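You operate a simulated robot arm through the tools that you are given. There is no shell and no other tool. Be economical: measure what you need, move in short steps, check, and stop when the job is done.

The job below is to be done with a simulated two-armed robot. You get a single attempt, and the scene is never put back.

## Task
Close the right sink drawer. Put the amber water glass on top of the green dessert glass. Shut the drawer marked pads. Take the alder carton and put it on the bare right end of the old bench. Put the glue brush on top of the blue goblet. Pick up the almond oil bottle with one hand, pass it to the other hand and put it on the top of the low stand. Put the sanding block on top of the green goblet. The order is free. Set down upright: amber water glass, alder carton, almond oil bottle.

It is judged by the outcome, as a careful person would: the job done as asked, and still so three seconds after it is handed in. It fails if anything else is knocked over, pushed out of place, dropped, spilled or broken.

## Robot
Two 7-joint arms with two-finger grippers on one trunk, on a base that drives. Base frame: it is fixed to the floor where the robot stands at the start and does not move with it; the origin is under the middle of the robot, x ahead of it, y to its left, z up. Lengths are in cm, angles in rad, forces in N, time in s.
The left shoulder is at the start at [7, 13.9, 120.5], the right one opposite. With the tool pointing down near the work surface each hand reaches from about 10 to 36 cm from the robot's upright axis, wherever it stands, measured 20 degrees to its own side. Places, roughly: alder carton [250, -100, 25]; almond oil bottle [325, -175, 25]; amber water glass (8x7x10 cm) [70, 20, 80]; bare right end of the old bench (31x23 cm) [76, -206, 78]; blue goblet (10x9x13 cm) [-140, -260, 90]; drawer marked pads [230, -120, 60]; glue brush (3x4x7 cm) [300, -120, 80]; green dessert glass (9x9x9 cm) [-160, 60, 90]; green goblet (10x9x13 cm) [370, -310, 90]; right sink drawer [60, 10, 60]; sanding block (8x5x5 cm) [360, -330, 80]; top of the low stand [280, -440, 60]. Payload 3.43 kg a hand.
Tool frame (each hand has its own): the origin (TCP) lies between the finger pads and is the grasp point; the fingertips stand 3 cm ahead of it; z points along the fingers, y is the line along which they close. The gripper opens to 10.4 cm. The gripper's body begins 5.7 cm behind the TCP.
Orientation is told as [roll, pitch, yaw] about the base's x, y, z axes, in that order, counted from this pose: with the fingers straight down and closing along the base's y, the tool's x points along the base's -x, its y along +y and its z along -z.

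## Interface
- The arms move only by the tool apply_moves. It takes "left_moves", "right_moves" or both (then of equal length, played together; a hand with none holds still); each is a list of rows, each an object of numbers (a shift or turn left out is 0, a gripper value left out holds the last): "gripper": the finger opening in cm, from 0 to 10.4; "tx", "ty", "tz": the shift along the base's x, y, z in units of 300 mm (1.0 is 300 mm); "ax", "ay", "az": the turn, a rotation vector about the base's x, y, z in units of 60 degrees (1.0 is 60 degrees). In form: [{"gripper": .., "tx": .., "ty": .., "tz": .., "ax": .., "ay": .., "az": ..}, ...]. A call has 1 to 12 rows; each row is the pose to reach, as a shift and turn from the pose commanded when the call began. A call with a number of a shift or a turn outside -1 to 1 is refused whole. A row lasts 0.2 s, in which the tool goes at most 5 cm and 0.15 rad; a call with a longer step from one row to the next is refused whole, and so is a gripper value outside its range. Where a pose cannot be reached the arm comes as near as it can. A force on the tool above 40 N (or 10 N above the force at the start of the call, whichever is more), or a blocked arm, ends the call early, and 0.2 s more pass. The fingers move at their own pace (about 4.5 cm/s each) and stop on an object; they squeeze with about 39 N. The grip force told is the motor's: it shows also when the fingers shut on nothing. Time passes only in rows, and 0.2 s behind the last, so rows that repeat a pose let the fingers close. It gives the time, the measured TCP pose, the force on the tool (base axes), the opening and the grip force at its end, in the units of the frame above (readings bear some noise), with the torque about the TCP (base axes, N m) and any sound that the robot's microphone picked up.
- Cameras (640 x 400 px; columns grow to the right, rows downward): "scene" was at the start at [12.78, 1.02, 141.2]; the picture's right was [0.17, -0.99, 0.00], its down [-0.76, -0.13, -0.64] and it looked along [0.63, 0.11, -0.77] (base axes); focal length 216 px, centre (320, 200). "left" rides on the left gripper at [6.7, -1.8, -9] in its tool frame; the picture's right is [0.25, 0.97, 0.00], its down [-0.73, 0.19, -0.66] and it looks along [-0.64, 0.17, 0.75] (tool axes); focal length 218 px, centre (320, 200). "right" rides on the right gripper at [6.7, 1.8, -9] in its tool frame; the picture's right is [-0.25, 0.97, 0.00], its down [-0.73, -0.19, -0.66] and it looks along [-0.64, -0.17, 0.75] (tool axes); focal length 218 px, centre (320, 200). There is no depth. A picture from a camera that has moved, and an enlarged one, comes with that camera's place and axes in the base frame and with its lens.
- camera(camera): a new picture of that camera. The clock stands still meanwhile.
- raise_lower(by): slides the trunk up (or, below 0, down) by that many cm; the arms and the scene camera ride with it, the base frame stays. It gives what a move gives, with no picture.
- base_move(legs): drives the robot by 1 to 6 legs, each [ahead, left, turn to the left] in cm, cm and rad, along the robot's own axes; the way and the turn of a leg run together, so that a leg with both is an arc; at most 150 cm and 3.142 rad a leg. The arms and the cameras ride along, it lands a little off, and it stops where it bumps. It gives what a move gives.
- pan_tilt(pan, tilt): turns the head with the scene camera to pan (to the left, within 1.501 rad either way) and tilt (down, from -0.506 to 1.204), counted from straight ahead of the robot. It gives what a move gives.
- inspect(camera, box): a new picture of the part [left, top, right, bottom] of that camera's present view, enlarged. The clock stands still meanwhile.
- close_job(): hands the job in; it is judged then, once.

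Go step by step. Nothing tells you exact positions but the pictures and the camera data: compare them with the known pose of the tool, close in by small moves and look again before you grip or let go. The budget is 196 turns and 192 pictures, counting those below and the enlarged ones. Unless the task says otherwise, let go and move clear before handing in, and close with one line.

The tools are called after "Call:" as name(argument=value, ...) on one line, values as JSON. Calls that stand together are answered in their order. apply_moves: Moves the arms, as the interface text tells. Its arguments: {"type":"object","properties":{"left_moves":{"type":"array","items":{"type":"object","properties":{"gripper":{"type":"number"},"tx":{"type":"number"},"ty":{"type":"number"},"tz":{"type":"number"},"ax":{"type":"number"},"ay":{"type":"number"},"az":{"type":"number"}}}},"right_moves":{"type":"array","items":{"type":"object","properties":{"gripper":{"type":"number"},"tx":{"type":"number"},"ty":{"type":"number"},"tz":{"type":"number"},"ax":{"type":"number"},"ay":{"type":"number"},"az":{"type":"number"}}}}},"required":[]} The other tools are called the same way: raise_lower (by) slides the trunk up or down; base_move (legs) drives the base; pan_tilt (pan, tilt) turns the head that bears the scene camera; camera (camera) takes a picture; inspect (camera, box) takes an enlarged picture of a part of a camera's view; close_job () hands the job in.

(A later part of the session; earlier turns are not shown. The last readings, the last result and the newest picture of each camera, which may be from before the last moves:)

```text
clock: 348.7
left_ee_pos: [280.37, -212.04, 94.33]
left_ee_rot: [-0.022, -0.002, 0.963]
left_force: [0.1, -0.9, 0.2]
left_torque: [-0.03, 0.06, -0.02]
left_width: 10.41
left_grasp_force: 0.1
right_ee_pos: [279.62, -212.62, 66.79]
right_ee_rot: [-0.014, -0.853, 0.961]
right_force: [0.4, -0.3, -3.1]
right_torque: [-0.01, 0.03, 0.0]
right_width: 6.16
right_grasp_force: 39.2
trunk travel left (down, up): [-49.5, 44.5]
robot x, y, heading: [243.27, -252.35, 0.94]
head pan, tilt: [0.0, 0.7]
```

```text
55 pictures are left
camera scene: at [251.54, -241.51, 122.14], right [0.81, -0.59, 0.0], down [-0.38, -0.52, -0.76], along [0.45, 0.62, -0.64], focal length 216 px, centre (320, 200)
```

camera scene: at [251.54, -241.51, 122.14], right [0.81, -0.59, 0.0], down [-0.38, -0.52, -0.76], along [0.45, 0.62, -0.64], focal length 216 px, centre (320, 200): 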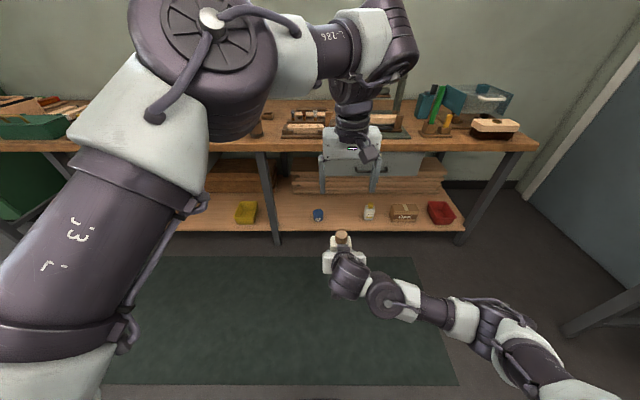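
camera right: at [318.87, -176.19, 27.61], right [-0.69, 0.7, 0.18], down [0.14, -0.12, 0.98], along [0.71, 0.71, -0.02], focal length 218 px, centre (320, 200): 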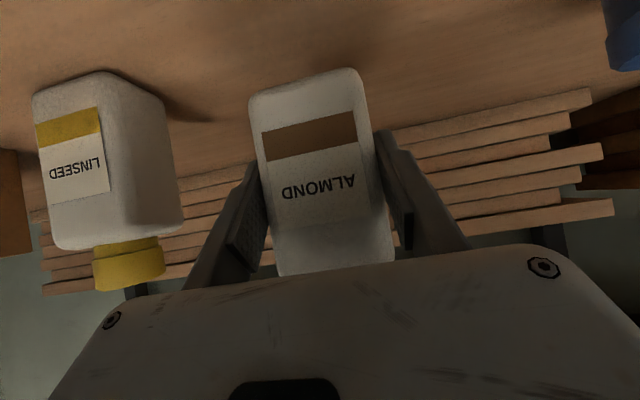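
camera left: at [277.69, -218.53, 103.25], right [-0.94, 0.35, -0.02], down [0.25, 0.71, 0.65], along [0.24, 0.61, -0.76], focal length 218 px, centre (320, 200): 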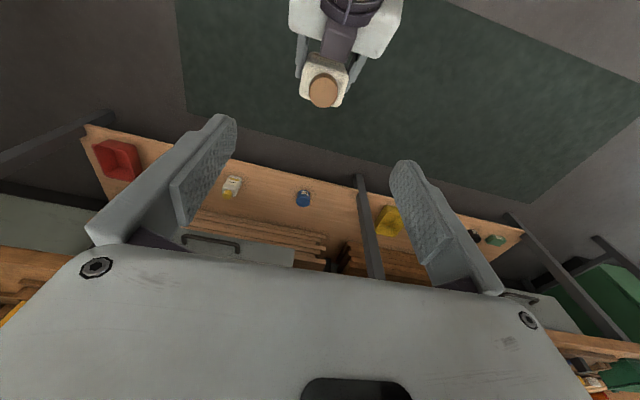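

The cap is at (280.2, -212.1), right under the left hand. I'll descend over the bottle top.

Call:
apply_moves(left_moves=[{"tz": -0.15}, {"tz": -0.3}, {"tz": -0.42}, {"tz": -0.53}, {"tz": -0.61}, {"tz": -0.67}, {"tz": -0.7}])

Call:
camera(camera="left")

Call:
inspect(camera="scene", box=[290, 190, 410, 290])

```text
clock: 350.3
left_ee_pos: [280.19, -212.08, 73.27]
left_ee_rot: [-0.023, -0.001, 0.96]
left_force: [-0.2, 0.0, 0.6]
left_torque: [-0.01, -0.01, -0.02]
left_width: 10.4
left_grasp_force: 0.1
right_ee_pos: [279.59, -212.58, 66.73]
right_ee_rot: [-0.018, -0.854, 0.962]
right_force: [-0.2, -0.8, -2.6]
right_torque: [-0.03, 0.03, -0.01]
right_width: 6.14
right_grasp_force: 38.9
trunk travel left (down, up): [-49.5, 44.5]
robot x, y, heading: [242.91, -251.98, 0.945]
head pan, tilt: [0.0, 0.7]
```

```text
54 pictures are left
camera left: at [277.51, -218.52, 82.28], right [-0.94, 0.35, -0.02], down [0.25, 0.72, 0.65], along [0.24, 0.61, -0.76], focal length 218 px, centre (320, 200)
```

left: 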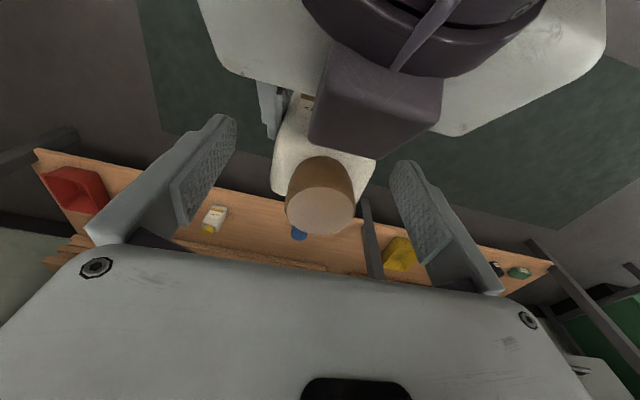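

```text
4.00 times, centred on (350, 240) of scene
camera zoom: at [251.32, -241.33, 122.15], right [0.81, -0.59, 0.0], down [-0.38, -0.52, -0.76], along [0.45, 0.62, -0.64], focal length 866 px, centre (200, 40)
```

zoom: 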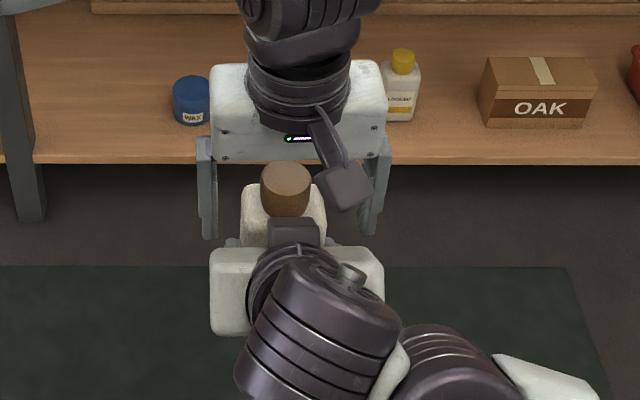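

The left fingers straddle the bottle's upper body. I'll close the left hand, then open the right and withdraw it straight back.

Call:
apply_moves(left_moves=[{"gripper": 8}, {"gripper": 6}, {"gripper": 4.5}, {"gripper": 4.5}, {"gripper": 4.5}])

Call:
camera(camera="left")

```text
clock: 351.5
left_ee_pos: [280.02, -211.81, 73.41]
left_ee_rot: [-0.019, -0.001, 0.961]
left_force: [-9.5, 10.2, -6.5]
left_torque: [0.49, 0.44, -0.29]
left_width: 6.15
left_grasp_force: 38.7
right_ee_pos: [279.59, -212.56, 66.79]
right_ee_rot: [-0.016, -0.854, 0.96]
right_force: [10.3, -11.1, 4.8]
right_torque: [0.27, 0.22, 0.2]
right_width: 6.16
right_grasp_force: 38.8
trunk travel left (down, up): [-49.5, 44.5]
robot x, y, heading: [242.97, -251.61, 0.943]
head pan, tilt: [0.0, 0.7]
```

```text
52 pictures are left
camera left: at [277.43, -218.42, 82.22], right [-0.94, 0.35, -0.02], down [0.25, 0.71, 0.65], along [0.24, 0.61, -0.76], focal length 218 px, centre (320, 200)
```

left: 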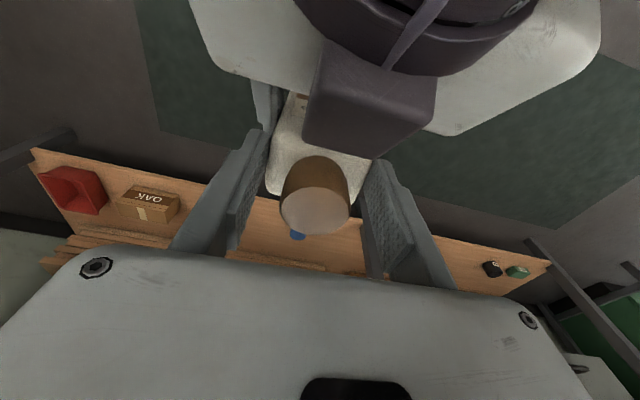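

Both hands hold it, left at 6.15 cm. I'll release the right hand and withdraw.

Call:
apply_moves(right_moves=[{"gripper": 7}, {"gripper": 8}, {"gripper": 9}, {"gripper": 9}, {"tx": -0.05, "ty": -0.07}, {"tx": -0.12, "ty": -0.165}, {"tx": -0.19, "ty": -0.26, "tz": -0.05}, {"tx": -0.25, "ty": -0.36, "tz": -0.12}])

Call:
camera(camera="left")

Call:
camera(camera="scene")

```text
clock: 353.3
left_ee_pos: [280.09, -212.09, 73.38]
left_ee_rot: [-0.023, 0.0, 0.961]
left_force: [-0.1, -0.4, 0.8]
left_torque: [-0.01, 0.02, -0.02]
left_width: 6.17
left_grasp_force: 38.8
right_ee_pos: [271.98, -223.42, 63.15]
right_ee_rot: [-0.016, -0.854, 0.962]
right_force: [0.1, 0.2, -0.3]
right_torque: [0.0, -0.02, -0.03]
right_width: 9.0
right_grasp_force: 0.0
trunk travel left (down, up): [-49.5, 44.5]
robot x, y, heading: [243.26, -252.14, 0.939]
head pan, tilt: [0.0, 0.7]
```

```text
51 pictures are left
camera left: at [277.5, -218.54, 82.31], right [-0.94, 0.35, -0.02], down [0.25, 0.71, 0.65], along [0.24, 0.61, -0.76], focal length 218 px, centre (320, 200)
```

left: 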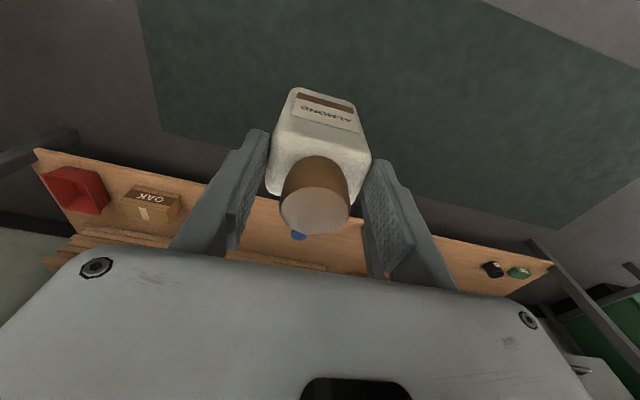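

```text
50 pictures are left
camera scene: at [251.3, -241.36, 122.15], right [0.81, -0.59, 0.0], down [-0.38, -0.52, -0.76], along [0.45, 0.62, -0.64], focal length 216 px, centre (320, 200)
```

scene: 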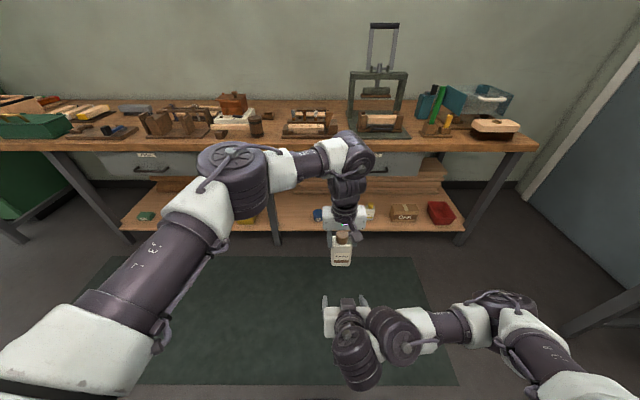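

The hand-over worked. Next I'll raise the trunk, straighten the right hand, and turn east toward the table with the green goblet and sanding block.

Call:
raise_lower(by=40)

Call:
apply_moves(right_moves=[{"ax": -0.1, "ay": 0.073}, {"ax": -0.2, "ay": 0.146}, {"ax": -0.3, "ay": 0.22}, {"ax": -0.4, "ay": 0.293, "tx": 0.04, "ty": -0.05}, {"ax": -0.5, "ay": 0.366, "tx": 0.08, "ty": -0.1}, {"ax": -0.6, "ay": 0.44, "tx": 0.12, "ty": -0.15}, {"ax": -0.66, "ay": 0.483, "tx": 0.16, "ty": -0.2}])

Call:
base_move(legs=[[0, 0, -1.57], [45, 0, 0]])

Call:
pan_tilt(pan=0.0, tilt=0.5)

Call:
camera(camera="scene")

```text
clock: 357.2
left_ee_pos: [280.07, -211.98, 113.39]
left_ee_rot: [-0.023, -0.002, 0.961]
left_force: [-0.4, -0.1, -2.0]
left_torque: [-0.01, 0.03, 0.0]
left_width: 6.15
left_grasp_force: 38.9
right_ee_pos: [271.97, -223.33, 103.21]
right_ee_rot: [-0.018, -0.853, 0.962]
right_force: [0.0, 0.6, -0.2]
right_torque: [0.02, 0.0, -0.02]
right_width: 9.0
right_grasp_force: 0.1
trunk travel left (down, up): [-89.5, 4.5]
robot x, y, heading: [243.17, -252.33, 0.945]
head pan, tilt: [0.0, 0.7]
```

```text
clock: 358.8
left_ee_pos: [279.99, -212.22, 113.4]
left_ee_rot: [-0.024, -0.002, 0.96]
left_force: [-0.1, -0.5, -2.4]
left_torque: [0.0, 0.02, 0.0]
left_width: 6.15
left_grasp_force: 38.7
right_ee_pos: [274.42, -235.48, 93.61]
right_ee_rot: [0.001, 0.002, 0.955]
right_force: [0.4, -0.5, -0.5]
right_torque: [0.03, -0.01, 0.01]
right_width: 8.97
right_grasp_force: 0.1
right hand out of reach, approached as far as the arm can: row 5, 6, 7
trunk travel left (down, up): [-89.5, 4.5]
robot x, y, heading: [243.19, -251.89, 0.943]
head pan, tilt: [0.0, 0.7]
```

```text
clock: 365.3
left_ee_pos: [320.59, -313.87, 113.48]
left_ee_rot: [-0.023, -0.002, -0.593]
left_force: [-1.0, -0.3, -2.9]
left_torque: [0.01, 0.0, -0.02]
left_width: 6.12
left_grasp_force: 39.1
right_ee_pos: [297.04, -308.66, 93.61]
right_ee_rot: [0.001, 0.002, -0.599]
right_force: [0.3, 0.0, 0.2]
right_torque: [-0.03, 0.0, 0.02]
right_width: 9.0
right_grasp_force: 0.1
trunk travel left (down, up): [-89.5, 4.5]
robot x, y, heading: [280.09, -277.63, -0.615]
head pan, tilt: [0.0, 0.7]
```

```text
clock: 366.0
left_ee_pos: [320.55, -313.94, 113.33]
left_ee_rot: [-0.023, 0.0, -0.592]
left_force: [0.4, 0.1, -2.8]
left_torque: [0.01, 0.0, 0.02]
left_width: 6.14
left_grasp_force: 38.8
right_ee_pos: [297.1, -308.76, 93.55]
right_ee_rot: [0.002, 0.003, -0.6]
right_force: [-0.2, 0.1, -0.8]
right_torque: [0.0, -0.03, 0.01]
right_width: 9.0
right_grasp_force: 0.0
trunk travel left (down, up): [-89.5, 4.5]
robot x, y, heading: [279.88, -277.77, -0.611]
head pan, tilt: [0.0, 0.499]
```

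```text
49 pictures are left
camera scene: at [291.76, -286.13, 163.9], right [-0.57, -0.82, 0.0], down [-0.39, 0.27, -0.88], along [0.72, -0.5, -0.48], focal length 216 px, centre (320, 200)
```

scene: 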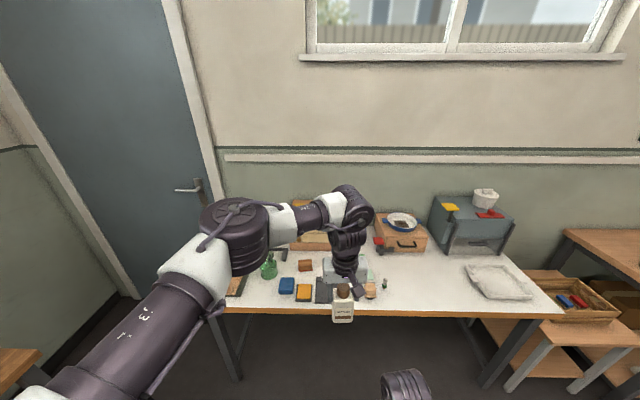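

Call:
inspect(camera="scene", box=[220, 225, 420, 325])

```text
3.20 times, centred on (320, 275) of scene
camera zoom: at [291.76, -286.13, 163.9], right [-0.57, -0.82, 0.0], down [-0.39, 0.27, -0.88], along [0.72, -0.5, -0.48], focal length 693 px, centre (320, -40)
```

zoom: 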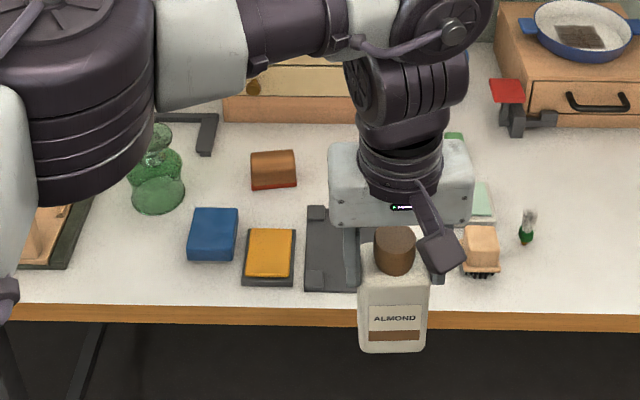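

The brown block with the red underside matches the sanding block position, at (362, -326), and the green goblet is at about (369, -311). I'll swing the bottle arm to the left and sidestep for a clear view.

Call:
apply_moves(left_moves=[{"tx": 0.08, "ty": 0.12}, {"tx": 0.16, "ty": 0.24}, {"tx": 0.25, "ty": 0.36}, {"tx": 0.33, "ty": 0.48}, {"tx": 0.41, "ty": 0.6}, {"tx": 0.49, "ty": 0.71}, {"tx": 0.57, "ty": 0.82}])

Call:
base_move(legs=[[0, 24, 0]])

Call:
pan_tilt(pan=-0.1, tilt=0.6)

Call:
camera(camera="scene")

Call:
inspect(camera="scene", box=[290, 210, 450, 310])

```text
clock: 367.6
left_ee_pos: [337.75, -289.11, 113.35]
left_ee_rot: [-0.026, -0.002, -0.594]
left_force: [0.6, 0.0, -2.8]
left_torque: [-0.02, 0.05, -0.01]
left_width: 6.15
left_grasp_force: 38.6
right_ee_pos: [297.08, -308.48, 93.48]
right_ee_rot: [-0.002, 0.003, -0.598]
right_force: [1.0, 1.2, 0.7]
right_torque: [-0.03, 0.01, 0.02]
right_width: 9.01
right_grasp_force: 0.0
trunk travel left (down, up): [-89.5, 4.5]
robot x, y, heading: [279.62, -277.95, -0.611]
head pan, tilt: [0.0, 0.499]
```

```text
clock: 369.4
left_ee_pos: [351.18, -269.95, 113.38]
left_ee_rot: [-0.022, 0.0, -0.594]
left_force: [-0.6, -0.6, -2.6]
left_torque: [0.06, 0.01, 0.0]
left_width: 6.15
left_grasp_force: 38.8
right_ee_pos: [310.65, -289.36, 93.49]
right_ee_rot: [0.001, 0.005, -0.601]
right_force: [0.3, -0.4, 0.5]
right_torque: [0.0, 0.0, 0.0]
right_width: 8.99
right_grasp_force: 0.0
trunk travel left (down, up): [-89.5, 4.5]
robot x, y, heading: [293.84, -257.95, -0.608]
head pan, tilt: [0.0, 0.499]
```

```text
clock: 370.0
left_ee_pos: [351.3, -269.78, 113.45]
left_ee_rot: [-0.024, -0.003, -0.594]
left_force: [0.0, 0.1, -2.2]
left_torque: [0.04, 0.0, 0.02]
left_width: 6.13
left_grasp_force: 39.1
right_ee_pos: [310.74, -289.1, 93.54]
right_ee_rot: [-0.001, 0.004, -0.601]
right_force: [-0.4, 0.0, -0.4]
right_torque: [0.01, 0.01, 0.01]
right_width: 9.01
right_grasp_force: 0.0
trunk travel left (down, up): [-89.5, 4.5]
robot x, y, heading: [293.08, -258.36, -0.61]
head pan, tilt: [-0.099, 0.6]
```

```text
47 pictures are left
camera scene: at [304.61, -267.07, 163.01], right [-0.65, -0.76, 0.0], down [-0.43, 0.37, -0.83], along [0.63, -0.54, -0.56], focal length 216 px, centre (320, 200)
```

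scene: 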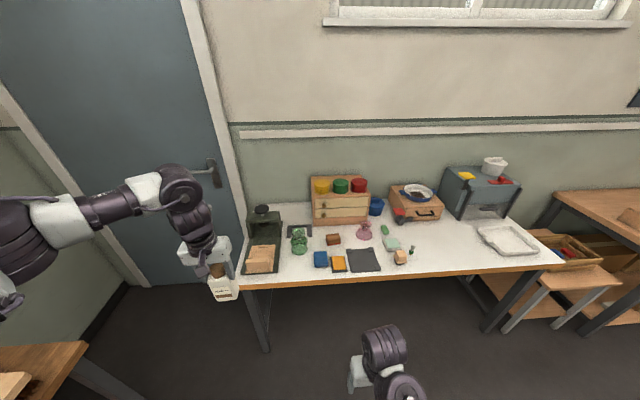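

```text
4.00 times, centred on (370, 260) of scene
camera zoom: at [304.61, -267.07, 163.01], right [-0.65, -0.76, 0.0], down [-0.43, 0.37, -0.83], along [0.63, -0.54, -0.56], focal length 866 px, centre (120, -40)
```

zoom: 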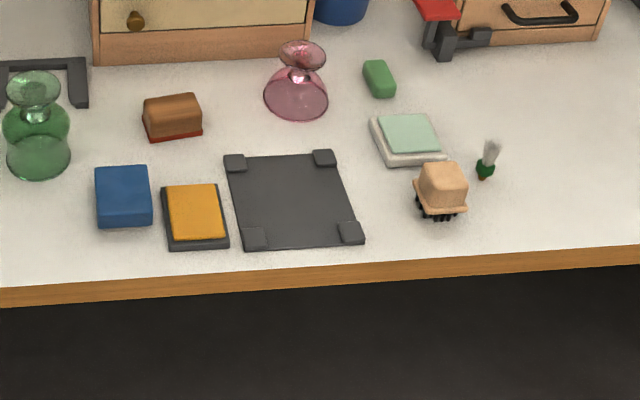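

The green goblet is inverted too, its foot at about (369.2, -309.1, 92), and the sanding block is at (362.6, -326). I'll raise the bottle well above the black device on the left, then drive up to the table.

Call:
apply_moves(left_moves=[{"tz": 0.13, "tx": 0.04, "ty": 0.05}, {"tz": 0.26, "tx": 0.08, "ty": 0.1}, {"tz": 0.39, "tx": 0.12, "ty": 0.16}, {"tz": 0.48, "tx": 0.157, "ty": 0.215}], right_moves=[{"gripper": 10.4, "tz": 0.1}, {"tz": 0.2, "tx": 0.05, "ty": -0.03}, {"tz": 0.3, "tx": 0.12, "ty": -0.08}, {"tz": 0.4, "tx": 0.2, "ty": -0.14}])

Call:
base_move(legs=[[34, 4, -0.02]])

Call:
camera(camera="right")

Call:
camera(camera="scene")

```text
clock: 371.0
left_ee_pos: [355.99, -263.15, 127.85]
left_ee_rot: [-0.026, -0.002, -0.594]
left_force: [-0.5, 0.3, -2.5]
left_torque: [0.01, 0.02, -0.01]
left_width: 6.14
left_grasp_force: 39.2
right_ee_pos: [310.76, -289.09, 94.56]
right_ee_rot: [0.001, -0.001, -0.6]
right_force: [0.8, 0.7, -1.0]
right_torque: [0.04, 0.04, 0.01]
right_width: 10.4
right_grasp_force: 0.0
right hand out of reach, approached as far as the arm can: row 1, 2, 3, 4
trunk travel left (down, up): [-89.5, 4.5]
robot x, y, heading: [293.53, -258.46, -0.609]
head pan, tilt: [-0.099, 0.6]
```

```text
clock: 373.3
left_ee_pos: [385.59, -281.12, 127.8]
left_ee_rot: [-0.024, -0.003, -0.616]
left_force: [0.2, 0.1, -2.7]
left_torque: [0.01, 0.02, 0.04]
left_width: 6.16
left_grasp_force: 39.0
right_ee_pos: [339.74, -305.83, 94.51]
right_ee_rot: [0.002, 0.0, -0.622]
right_force: [-0.9, 0.9, -0.1]
right_torque: [-0.05, -0.04, 0.02]
right_width: 10.43
right_grasp_force: 0.1
trunk travel left (down, up): [-89.5, 4.5]
robot x, y, heading: [323.02, -274.38, -0.627]
head pan, tilt: [-0.099, 0.6]
```

```text
45 pictures are left
camera right: at [335.24, -300.41, 103.58], right [0.77, 0.64, 0.0], down [0.48, -0.58, 0.66], along [0.42, -0.51, -0.75], focal length 218 px, centre (320, 200)
```

right: 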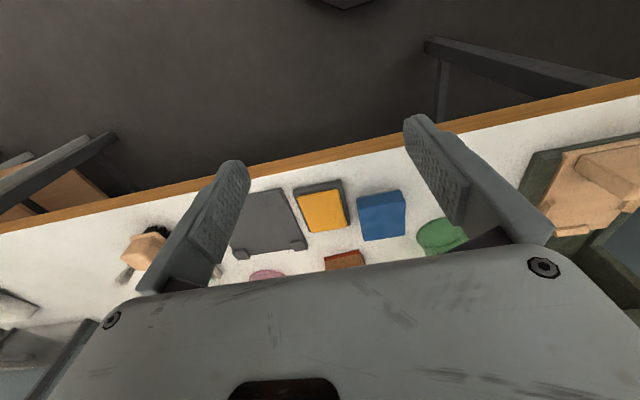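

```text
44 pictures are left
camera scene: at [334.01, -283.55, 163.04], right [-0.67, -0.74, 0.0], down [-0.42, 0.38, -0.83], along [0.61, -0.55, -0.56], focal length 216 px, centre (320, 200)
```

scene: 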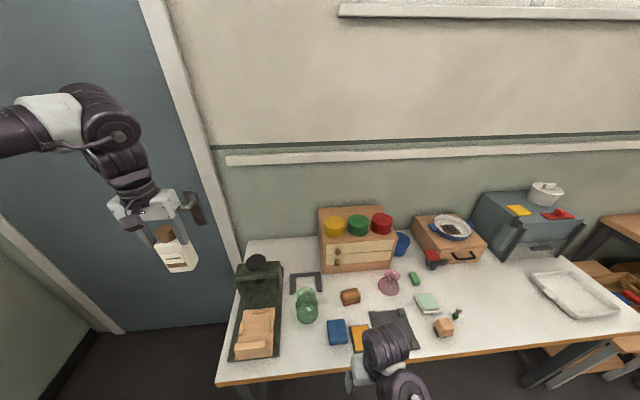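

Call:
inspect(camera="scene", box=[280, 270, 380, 330])

```text
6.40 times, centred on (330, 300) of scene
camera zoom: at [334.01, -283.55, 163.04], right [-0.67, -0.74, 0.0], down [-0.42, 0.38, -0.83], along [0.61, -0.55, -0.56], focal length 1386 px, centre (256, -440)
```

zoom: 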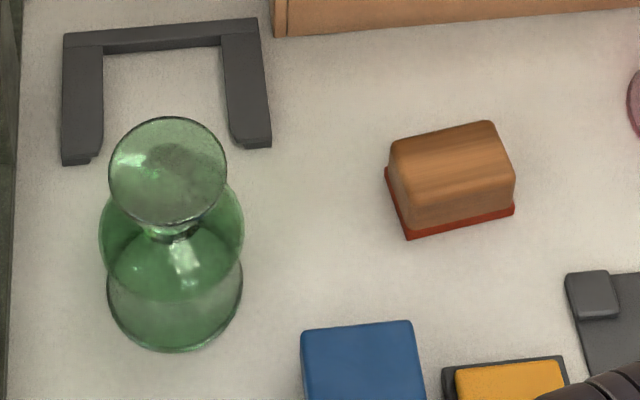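

The block is at (363.1, -326.1), turned about 0.16 rad from my hand, and the goblet foot is at (370.6, -309.5). I'll close the last bit of distance and hover the right hand over the block.

Call:
apply_moves(left_moves=[{"tx": -0.09, "ty": 0.065}, {"tx": -0.18, "ty": 0.13}, {"tx": -0.27, "ty": 0.196}])

Call:
base_move(legs=[[8, 0, 0]])

Call:
apply_moves(right_moves=[{"tx": 0.1, "ty": -0.09, "tz": 0.05, "az": 0.05}, {"tx": 0.2, "ty": -0.18, "tz": 0.05, "az": 0.1}, {"tx": 0.3, "ty": -0.28, "tz": 0.05, "az": 0.15}, {"tx": 0.42, "ty": -0.39, "tz": 0.05, "az": 0.15}, {"tx": 0.5, "ty": -0.47, "tz": 0.05, "az": 0.15}, {"tx": 0.555, "ty": -0.515, "tz": 0.02, "az": 0.15}])

Call:
camera(camera="right")

```text
clock: 374.1
left_ee_pos: [377.53, -275.2, 127.73]
left_ee_rot: [-0.024, -0.002, -0.616]
left_force: [-0.7, -0.4, -3.4]
left_torque: [0.0, 0.04, 0.01]
left_width: 6.14
left_grasp_force: 39.2
right_ee_pos: [339.74, -305.86, 94.6]
right_ee_rot: [0.001, 0.002, -0.624]
right_force: [1.0, -0.2, 0.0]
right_torque: [-0.01, 0.01, 0.0]
right_width: 10.39
right_grasp_force: 0.0
trunk travel left (down, up): [-89.5, 4.5]
robot x, y, heading: [323.01, -274.28, -0.628]
head pan, tilt: [-0.099, 0.6]
```

```text
clock: 375.1
left_ee_pos: [383.4, -279.56, 128.09]
left_ee_rot: [-0.025, -0.006, -0.617]
left_force: [-0.8, 0.6, -1.9]
left_torque: [0.01, -0.03, 0.0]
left_width: 6.16
left_grasp_force: 38.7
right_ee_pos: [345.84, -310.3, 94.8]
right_ee_rot: [0.001, -0.004, -0.622]
right_force: [-0.4, 0.3, 0.1]
right_torque: [0.0, -0.05, 0.03]
right_width: 10.38
right_grasp_force: 0.0
trunk travel left (down, up): [-89.5, 4.5]
robot x, y, heading: [330.06, -279.39, -0.634]
head pan, tilt: [-0.099, 0.6]
```

```text
clock: 376.5
left_ee_pos: [384.1, -280.17, 127.77]
left_ee_rot: [-0.025, -0.001, -0.619]
left_force: [1.5, 0.1, -2.8]
left_torque: [0.01, 0.03, 0.0]
left_width: 6.15
left_grasp_force: 38.6
right_ee_pos: [362.86, -326.17, 94.9]
right_ee_rot: [0.002, 0.002, -0.467]
right_force: [-0.1, 0.2, -0.5]
right_torque: [0.01, 0.04, -0.01]
right_width: 10.4
right_grasp_force: 0.1
right hand out of reach, approached as far as the arm can: row 1, 2, 3
trunk travel left (down, up): [-89.5, 4.5]
robot x, y, heading: [329.66, -279.27, -0.632]
head pan, tilt: [-0.099, 0.6]
```

```text
42 pictures are left
camera right: at [357.76, -321.5, 104.01], right [0.66, 0.75, 0.0], down [0.57, -0.5, 0.65], along [0.49, -0.43, -0.76], focal length 218 px, centre (320, 200)
```

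right: 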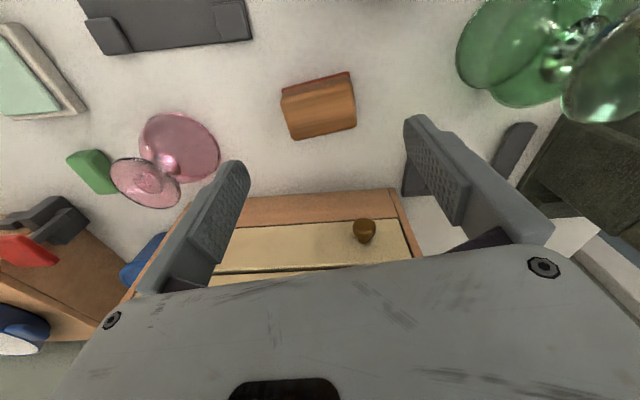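

Aligned within a few degrees. I'll descend and grip the sanding block.

Call:
apply_moves(right_moves=[{"tz": -0.13}, {"tz": -0.25}, {"tz": -0.34}, {"tz": -0.385}, {"tz": -0.385, "gripper": 6}, {"tz": -0.385}, {"tz": -0.385}, {"tz": -0.385}])

Call:
apply_moves(right_moves=[{"tz": 0.1}, {"tz": 0.25}, {"tz": 0.4}, {"tz": 0.55}, {"tz": 0.66}])

Call:
camera(camera="right")

```text
clock: 378.3
left_ee_pos: [383.91, -280.17, 127.74]
left_ee_rot: [-0.024, -0.002, -0.618]
left_force: [0.2, 0.1, -2.1]
left_torque: [0.01, 0.04, 0.0]
left_width: 6.12
left_grasp_force: 39.5
right_ee_pos: [362.88, -325.87, 83.45]
right_ee_rot: [0.0, 0.001, -0.467]
right_force: [-0.3, -0.2, 0.4]
right_torque: [-0.01, 0.03, -0.05]
right_width: 7.13
right_grasp_force: 39.0
trunk travel left (down, up): [-89.5, 4.5]
robot x, y, heading: [330.02, -279.34, -0.632]
head pan, tilt: [-0.099, 0.6]
```

```text
clock: 379.5
left_ee_pos: [383.95, -279.98, 127.78]
left_ee_rot: [-0.025, -0.002, -0.616]
left_force: [-0.3, 0.6, -2.3]
left_torque: [0.02, 0.0, 0.01]
left_width: 6.16
left_grasp_force: 39.1
right_ee_pos: [362.87, -326.29, 100.0]
right_ee_rot: [0.0, 0.003, -0.465]
right_force: [0.4, -0.1, -1.6]
right_torque: [-0.01, 0.01, -0.04]
right_width: 7.14
right_grasp_force: 38.7
right hand out of reach, approached as far as the arm can: row 5
trunk travel left (down, up): [-89.5, 4.5]
robot x, y, heading: [330.27, -279.63, -0.631]
head pan, tilt: [-0.099, 0.6]
```

```text
41 pictures are left
camera right: at [357.63, -321.48, 108.99], right [0.66, 0.75, 0.0], down [0.57, -0.5, 0.66], along [0.49, -0.43, -0.75], focal length 218 px, centre (320, 200)
```

right: 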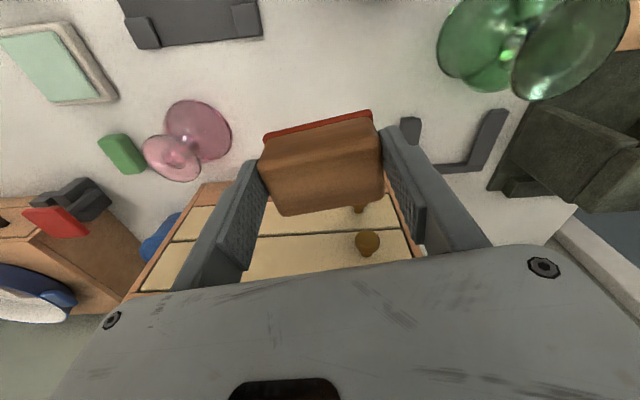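

The block is held. The goblet foot is confirmed near (370.2, -309.8), so I'll move over it.

Call:
apply_moves(right_moves=[{"tx": 0.05, "ty": 0.12}, {"tx": 0.11, "ty": 0.25}, {"tx": 0.17, "ty": 0.38}, {"tx": 0.22, "ty": 0.49}, {"tx": 0.243, "ty": 0.547}])

Call:
camera(camera="right")

Call:
inspect(camera="scene", box=[240, 260, 360, 340])

```text
clock: 380.7
left_ee_pos: [383.91, -280.07, 127.67]
left_ee_rot: [-0.023, -0.004, -0.618]
left_force: [-0.4, 0.3, -1.9]
left_torque: [0.01, 0.03, 0.0]
left_width: 6.13
left_grasp_force: 39.5
right_ee_pos: [370.21, -309.67, 99.94]
right_ee_rot: [-0.001, 0.001, -0.466]
right_force: [-0.1, 0.6, -1.2]
right_torque: [0.0, 0.01, 0.04]
right_width: 7.12
right_grasp_force: 38.6
right hand out of reach, approached as far as the arm can: row 1, 2
trunk travel left (down, up): [-89.5, 4.5]
robot x, y, heading: [329.7, -279.4, -0.636]
head pan, tilt: [-0.099, 0.6]
```

```text
40 pictures are left
camera right: at [365.0, -304.91, 109.0], right [0.66, 0.75, 0.0], down [0.57, -0.5, 0.66], along [0.49, -0.43, -0.76], focal length 218 px, centre (320, 200)
```

right: 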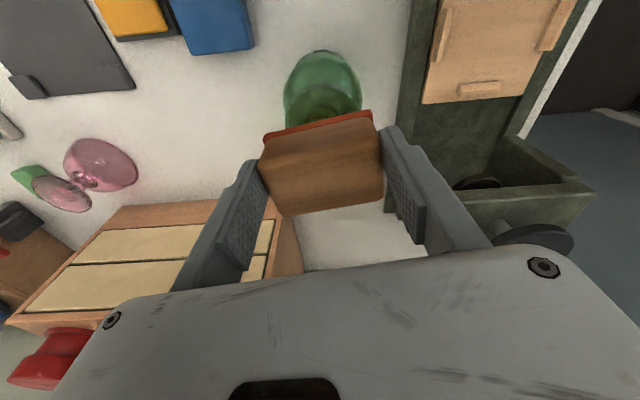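

```text
5.00 times, centred on (300, 300) of scene
camera zoom: at [340.71, -288.32, 163.01], right [-0.67, -0.74, 0.0], down [-0.42, 0.38, -0.82], along [0.61, -0.55, -0.57], focal length 1083 px, centre (420, -300)
```

zoom: 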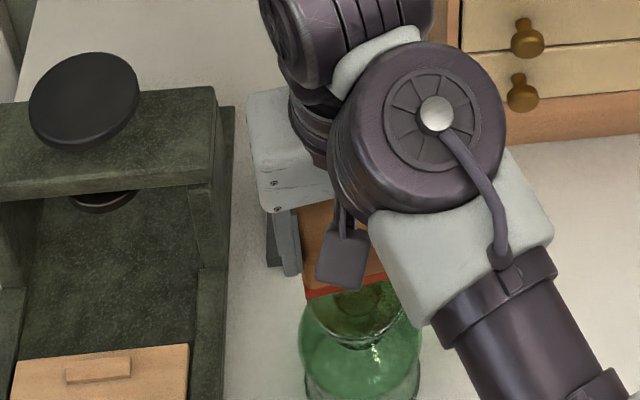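

The views agree that the block is centred over the foot. I'll lower to near contact, then in small steps.

Call:
apply_moves(right_moves=[{"tz": -0.06}, {"tz": -0.095}, {"tz": -0.11}])

Call:
apply_moves(right_moves=[{"tz": -0.007}, {"tz": -0.014}, {"tz": -0.02}])

Call:
inspect(camera="scene", box=[240, 270, 360, 350])

Call:
inspect(camera="right", box=[240, 40, 400, 140])

```text
clock: 381.5
left_ee_pos: [384.04, -280.07, 127.8]
left_ee_rot: [-0.023, -0.001, -0.617]
left_force: [-0.2, 0.2, -3.3]
left_torque: [0.03, 0.01, 0.0]
left_width: 6.14
left_grasp_force: 39.0
right_ee_pos: [370.11, -309.72, 96.63]
right_ee_rot: [0.002, 0.001, -0.466]
right_force: [0.3, 0.5, -0.7]
right_torque: [0.03, 0.02, -0.04]
right_width: 7.1
right_grasp_force: 39.2
trunk travel left (down, up): [-89.5, 4.5]
robot x, y, heading: [329.78, -279.27, -0.633]
head pan, tilt: [-0.099, 0.6]
```

```text
clock: 382.3
left_ee_pos: [384.07, -280.09, 127.73]
left_ee_rot: [-0.025, -0.001, -0.62]
left_force: [0.4, 0.7, -4.0]
left_torque: [0.02, 0.02, -0.02]
left_width: 6.14
left_grasp_force: 39.0
right_ee_pos: [370.09, -309.75, 96.01]
right_ee_rot: [0.0, 0.003, -0.465]
right_force: [0.4, 0.8, -1.4]
right_torque: [0.03, -0.03, 0.03]
right_width: 7.13
right_grasp_force: 38.9
trunk travel left (down, up): [-89.5, 4.5]
robot x, y, heading: [329.81, -278.91, -0.63]
head pan, tilt: [-0.099, 0.6]
```

```text
5.00 times, centred on (300, 310) of scene
camera zoom: at [340.68, -288.4, 163.01], right [-0.67, -0.74, 0.0], down [-0.42, 0.38, -0.82], along [0.61, -0.55, -0.57], focal length 1083 px, centre (420, -350)
```

zoom: 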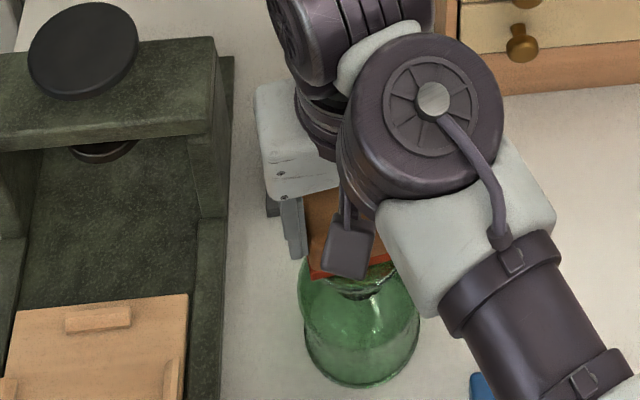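

```text
4.00 times, centred on (320, 90) of right
camera zoom: at [364.93, -305.03, 105.1], right [0.66, 0.75, 0.0], down [0.57, -0.5, 0.65], along [0.49, -0.43, -0.76], focal length 873 px, centre (320, 640)
```

zoom: 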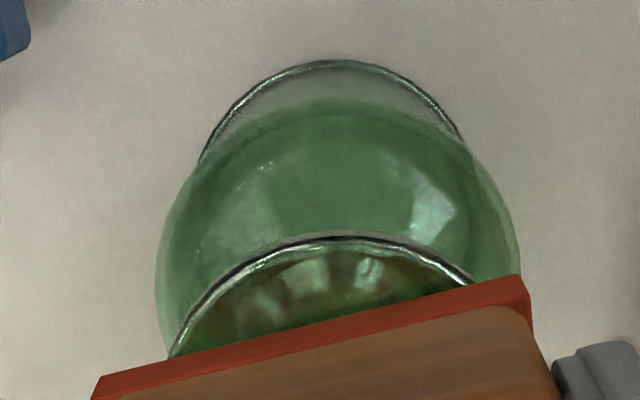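

The block is about half a centimetre too far ahead. I'll shift back and continue down to contact.

Call:
apply_moves(right_moves=[{"tx": -0.014, "ty": 0.01}, {"tx": -0.014, "ty": 0.01, "tz": -0.007}, {"tx": -0.014, "ty": 0.01, "tz": -0.014}, {"tx": -0.014, "ty": 0.01, "tz": -0.02}])

Call:
apply_moves(right_moves=[{"tz": -0.006}, {"tz": -0.012}])

```text
clock: 383.3
left_ee_pos: [383.68, -279.89, 127.92]
left_ee_rot: [-0.023, -0.003, -0.617]
left_force: [0.1, 0.2, -3.3]
left_torque: [0.04, 0.02, -0.01]
left_width: 6.1
left_grasp_force: 38.5
right_ee_pos: [369.7, -309.4, 95.95]
right_ee_rot: [0.001, -0.008, -0.466]
right_force: [-1.1, -3.6, 30.6]
right_torque: [-0.18, 0.37, 0.0]
right_width: 7.11
right_grasp_force: 38.4
trunk travel left (down, up): [-89.5, 4.5]
robot x, y, heading: [329.68, -279.12, -0.636]
head pan, tilt: [-0.099, 0.6]
```

```text
clock: 383.7
left_ee_pos: [383.8, -280.01, 127.82]
left_ee_rot: [-0.025, -0.003, -0.617]
left_force: [0.7, 0.0, -3.4]
left_torque: [0.03, 0.01, -0.01]
left_width: 6.14
left_grasp_force: 38.6
right_ee_pos: [369.87, -309.45, 95.99]
right_ee_rot: [0.0, -0.01, -0.467]
right_force: [-9.0, 1.4, 20.2]
right_torque: [0.19, 0.7, -0.01]
right_width: 7.14
right_grasp_force: 38.9
trunk travel left (down, up): [-89.5, 4.5]
robot x, y, heading: [329.82, -279.24, -0.633]
head pan, tilt: [-0.099, 0.6]
stopped in row 1 (right hand): the force on the tool passed its limit at 43 N (the readings are from after the stop); the commanded pose is now the measured one
```

Contact is firm, so I'll ease off and look before releasing.

Call:
apply_moves(right_moves=[{"tz": 0.006}, {"tz": 0.01}, {"tz": 0.01}])

Call:
inspect(camera="right", box=[240, 40, 400, 140])

Call:
inspect(camera="scene", box=[240, 270, 360, 350])

```text
clock: 384.5
left_ee_pos: [383.82, -279.96, 127.72]
left_ee_rot: [-0.023, -0.001, -0.617]
left_force: [1.1, 0.2, -2.2]
left_torque: [0.01, 0.03, 0.0]
left_width: 6.16
left_grasp_force: 38.9
right_ee_pos: [370.02, -309.19, 95.98]
right_ee_rot: [0.0, -0.004, -0.467]
right_force: [0.1, 0.8, 1.1]
right_torque: [0.0, 0.11, -0.03]
right_width: 7.11
right_grasp_force: 38.8
trunk travel left (down, up): [-89.5, 4.5]
robot x, y, heading: [329.55, -279.16, -0.634]
head pan, tilt: [-0.099, 0.6]
```

```text
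4.00 times, centred on (320, 90) of right
camera zoom: at [364.67, -304.75, 104.92], right [0.66, 0.75, 0.0], down [0.56, -0.5, 0.66], along [0.5, -0.43, -0.75], focal length 873 px, centre (320, 640)
```

zoom: 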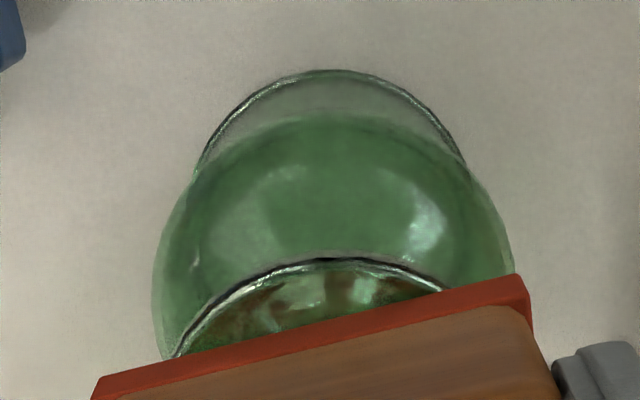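

```text
5.00 times, centred on (300, 310) of scene
camera zoom: at [340.64, -288.38, 163.0], right [-0.67, -0.74, 0.0], down [-0.42, 0.38, -0.82], along [0.61, -0.55, -0.57], focal length 1083 px, centre (420, -350)
```

zoom: 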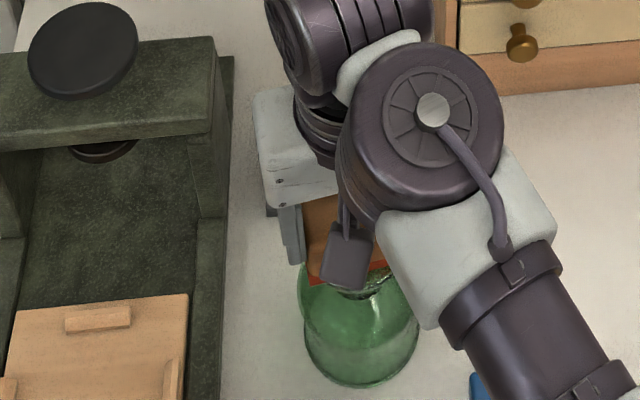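

Centred, with only 1 N of load. I'll open gently and rise.

Call:
apply_moves(right_moves=[{"gripper": 7.6}, {"gripper": 8.2}, {"gripper": 8.8}, {"gripper": 9.4}, {"gripper": 9.4}])

Call:
apply_moves(right_moves=[{"tz": 0.05}, {"tz": 0.12}, {"tz": 0.2}, {"tz": 0.28}])

Call:
base_move(legs=[[-40, 0, 0]])

Call:
camera(camera="scene")

```text
clock: 385.7
left_ee_pos: [383.99, -280.05, 127.73]
left_ee_rot: [-0.026, -0.001, -0.618]
left_force: [0.3, -0.2, -2.8]
left_torque: [0.03, -0.04, -0.01]
left_width: 6.16
left_grasp_force: 38.7
right_ee_pos: [369.92, -309.46, 95.91]
right_ee_rot: [0.003, -0.005, -0.466]
right_force: [-0.2, -0.5, 0.2]
right_torque: [0.02, -0.01, 0.0]
right_width: 9.4
right_grasp_force: 0.1
trunk travel left (down, up): [-89.5, 4.5]
robot x, y, heading: [330.17, -279.03, -0.632]
head pan, tilt: [-0.099, 0.6]
```

```text
clock: 386.7
left_ee_pos: [384.11, -280.03, 127.62]
left_ee_rot: [-0.023, 0.0, -0.618]
left_force: [0.5, 0.4, -3.2]
left_torque: [0.01, 0.0, 0.01]
left_width: 6.14
left_grasp_force: 39.0
right_ee_pos: [371.83, -309.1, 101.12]
right_ee_rot: [0.002, -0.002, -0.467]
right_force: [0.2, -0.7, -0.5]
right_torque: [0.03, 0.0, 0.01]
right_width: 9.4
right_grasp_force: 0.0
right hand out of reach, approached as far as the arm can: row 3, 4
trunk travel left (down, up): [-89.5, 4.5]
robot x, y, heading: [329.7, -279.3, -0.634]
head pan, tilt: [-0.099, 0.6]
```

```text
clock: 389.2
left_ee_pos: [351.86, -256.43, 127.84]
left_ee_rot: [-0.023, 0.001, -0.621]
left_force: [0.0, -0.3, -3.3]
left_torque: [0.0, 0.01, 0.03]
left_width: 6.14
left_grasp_force: 38.6
right_ee_pos: [339.52, -285.57, 101.0]
right_ee_rot: [0.002, -0.003, -0.472]
right_force: [0.8, 0.1, 0.2]
right_torque: [0.05, 0.04, 0.02]
right_width: 9.42
right_grasp_force: 0.1
trunk travel left (down, up): [-89.5, 4.5]
robot x, y, heading: [297.47, -255.56, -0.636]
head pan, tilt: [-0.099, 0.6]
```

```text
34 pictures are left
camera scene: at [308.5, -264.76, 162.98], right [-0.67, -0.74, 0.0], down [-0.42, 0.38, -0.82], along [0.61, -0.55, -0.57], focal length 216 px, centre (320, 200)
```

scene: 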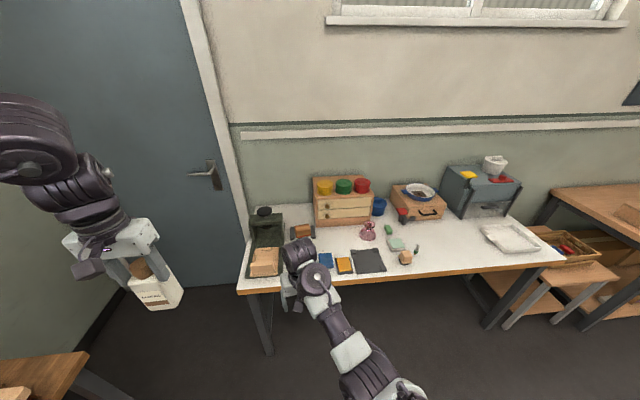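

Call:
inspect(camera="scene", box=[250, 200, 350, 280])

```text
5.00 times, centred on (300, 240) of scene
camera zoom: at [308.5, -264.76, 162.98], right [-0.67, -0.74, 0.0], down [-0.42, 0.38, -0.82], along [0.61, -0.55, -0.57], focal length 1083 px, centre (420, 0)
```

zoom: 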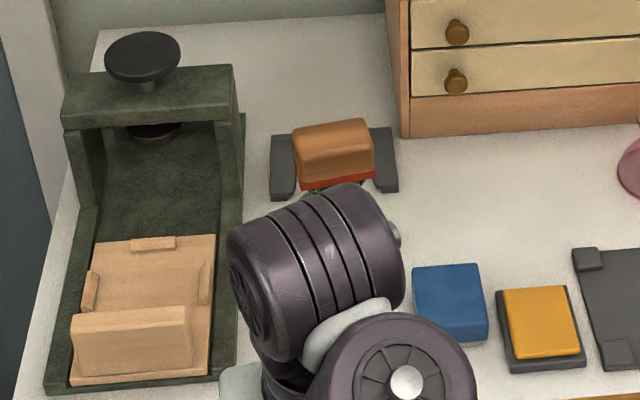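

The block sits on the goblet. Next is the low stand; I'll turn south, drive along and look for it.

Call:
base_move(legs=[[-15, 0, 0], [0, 0, -1.57], [90, 0, 0]])

Call:
pan_tilt(pan=0.7, tilt=0.5)

Call:
camera(camera="scene")

```text
clock: 398.7
left_ee_pos: [231.45, -373.09, 127.79]
left_ee_rot: [-0.024, -0.002, -2.19]
left_force: [0.7, 0.1, -2.7]
left_torque: [0.01, -0.02, -0.01]
left_width: 6.13
left_grasp_force: 39.0
right_ee_pos: [202.55, -360.81, 101.25]
right_ee_rot: [0.004, -0.008, -2.038]
right_force: [0.2, 0.2, -0.2]
right_torque: [0.0, 0.01, -0.03]
right_width: 9.4
right_grasp_force: 0.1
trunk travel left (down, up): [-89.5, 4.5]
robot x, y, heading: [232.31, -319.15, -2.206]
head pan, tilt: [-0.099, 0.6]
```

```text
clock: 399.8
left_ee_pos: [231.46, -373.16, 127.78]
left_ee_rot: [-0.025, -0.003, -2.19]
left_force: [-0.5, -0.2, -3.9]
left_torque: [0.0, -0.02, 0.01]
left_width: 6.14
left_grasp_force: 38.6
right_ee_pos: [202.44, -360.85, 101.12]
right_ee_rot: [0.002, -0.004, -2.037]
right_force: [-0.8, -0.2, 0.4]
right_torque: [0.02, 0.02, 0.01]
right_width: 9.38
right_grasp_force: 0.0
trunk travel left (down, up): [-89.5, 4.5]
robot x, y, heading: [232.19, -318.76, -2.204]
head pan, tilt: [0.7, 0.499]
```

```text
32 pictures are left
camera scene: at [230.18, -332.43, 163.92], right [-1.0, -0.06, 0.0], down [-0.03, 0.48, -0.88], along [0.06, -0.88, -0.48], focal length 216 px, centre (320, 200)
```

scene: 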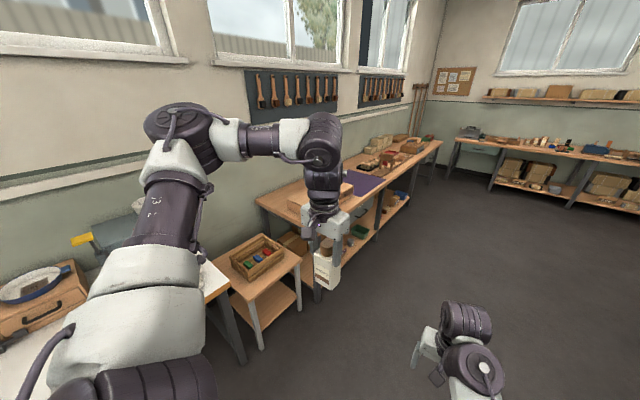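

Call:
inspect(camera="scene", box=[200, 220, 320, 320])

```text
4.00 times, centred on (260, 270) of scene
camera zoom: at [230.18, -332.43, 163.92], right [-1.0, -0.06, 0.0], down [-0.03, 0.48, -0.88], along [0.06, -0.88, -0.48], focal length 866 px, centre (560, -80)
```

zoom: 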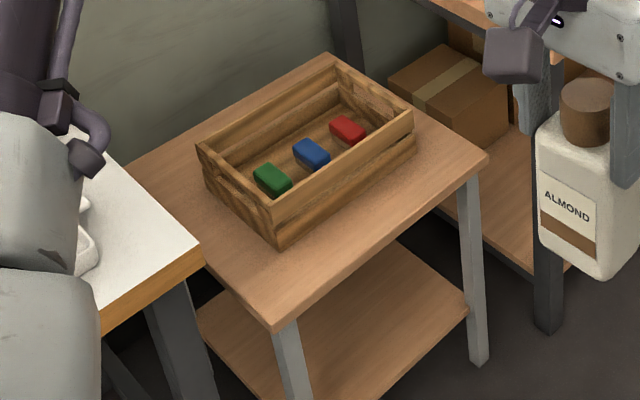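

The stand's top has a free strip in front of the tray. The target spot is (265.7, -424.6), facing east. I'll drive round to it.

Call:
base_move(legs=[[90, 0, 0], [0, 0, 1.571], [28, 0, 0]])

Call:
pan_tilt(pan=0.3, tilt=0.8)

Call:
camera(camera="scene")

```text
clock: 409.9
left_ee_pos: [254.49, -410.59, 127.79]
left_ee_rot: [-0.025, -0.005, -0.639]
left_force: [-0.5, -0.2, -2.4]
left_torque: [0.0, 0.03, 0.01]
left_width: 6.15
left_grasp_force: 39.6
right_ee_pos: [241.81, -439.37, 101.14]
right_ee_rot: [0.003, -0.008, -0.487]
right_force: [0.3, 0.2, -0.1]
right_torque: [0.01, 0.02, 0.02]
right_width: 9.4
right_grasp_force: 0.0
trunk travel left (down, up): [-89.5, 4.5]
robot x, y, heading: [200.49, -408.76, -0.652]
head pan, tilt: [0.7, 0.499]
```

```text
clock: 410.8
left_ee_pos: [254.88, -410.88, 127.75]
left_ee_rot: [-0.024, 0.001, -0.638]
left_force: [0.2, 0.6, -3.2]
left_torque: [0.02, 0.04, -0.01]
left_width: 6.14
left_grasp_force: 39.0
right_ee_pos: [242.0, -439.51, 101.07]
right_ee_rot: [0.004, -0.006, -0.49]
right_force: [-0.5, 1.4, 0.0]
right_torque: [0.0, 0.0, 0.04]
right_width: 9.38
right_grasp_force: 0.0
trunk travel left (down, up): [-89.5, 4.5]
robot x, y, heading: [200.98, -408.55, -0.653]
head pan, tilt: [0.3, 0.799]
```

```text
30 pictures are left
camera scene: at [212.5, -414.96, 161.31], right [-0.35, -0.94, 0.0], down [-0.67, 0.25, -0.7], along [0.65, -0.24, -0.72], focal length 216 px, centre (320, 200)
```

scene: 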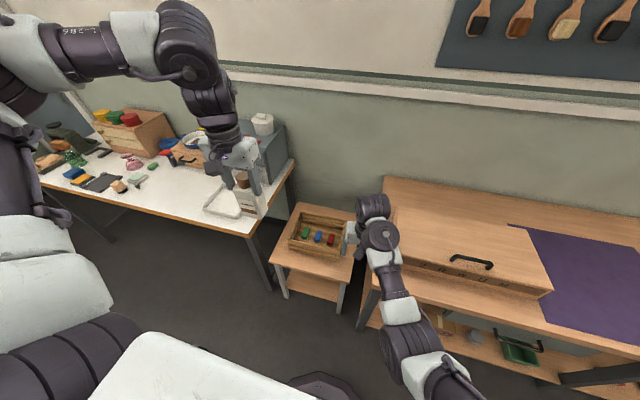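

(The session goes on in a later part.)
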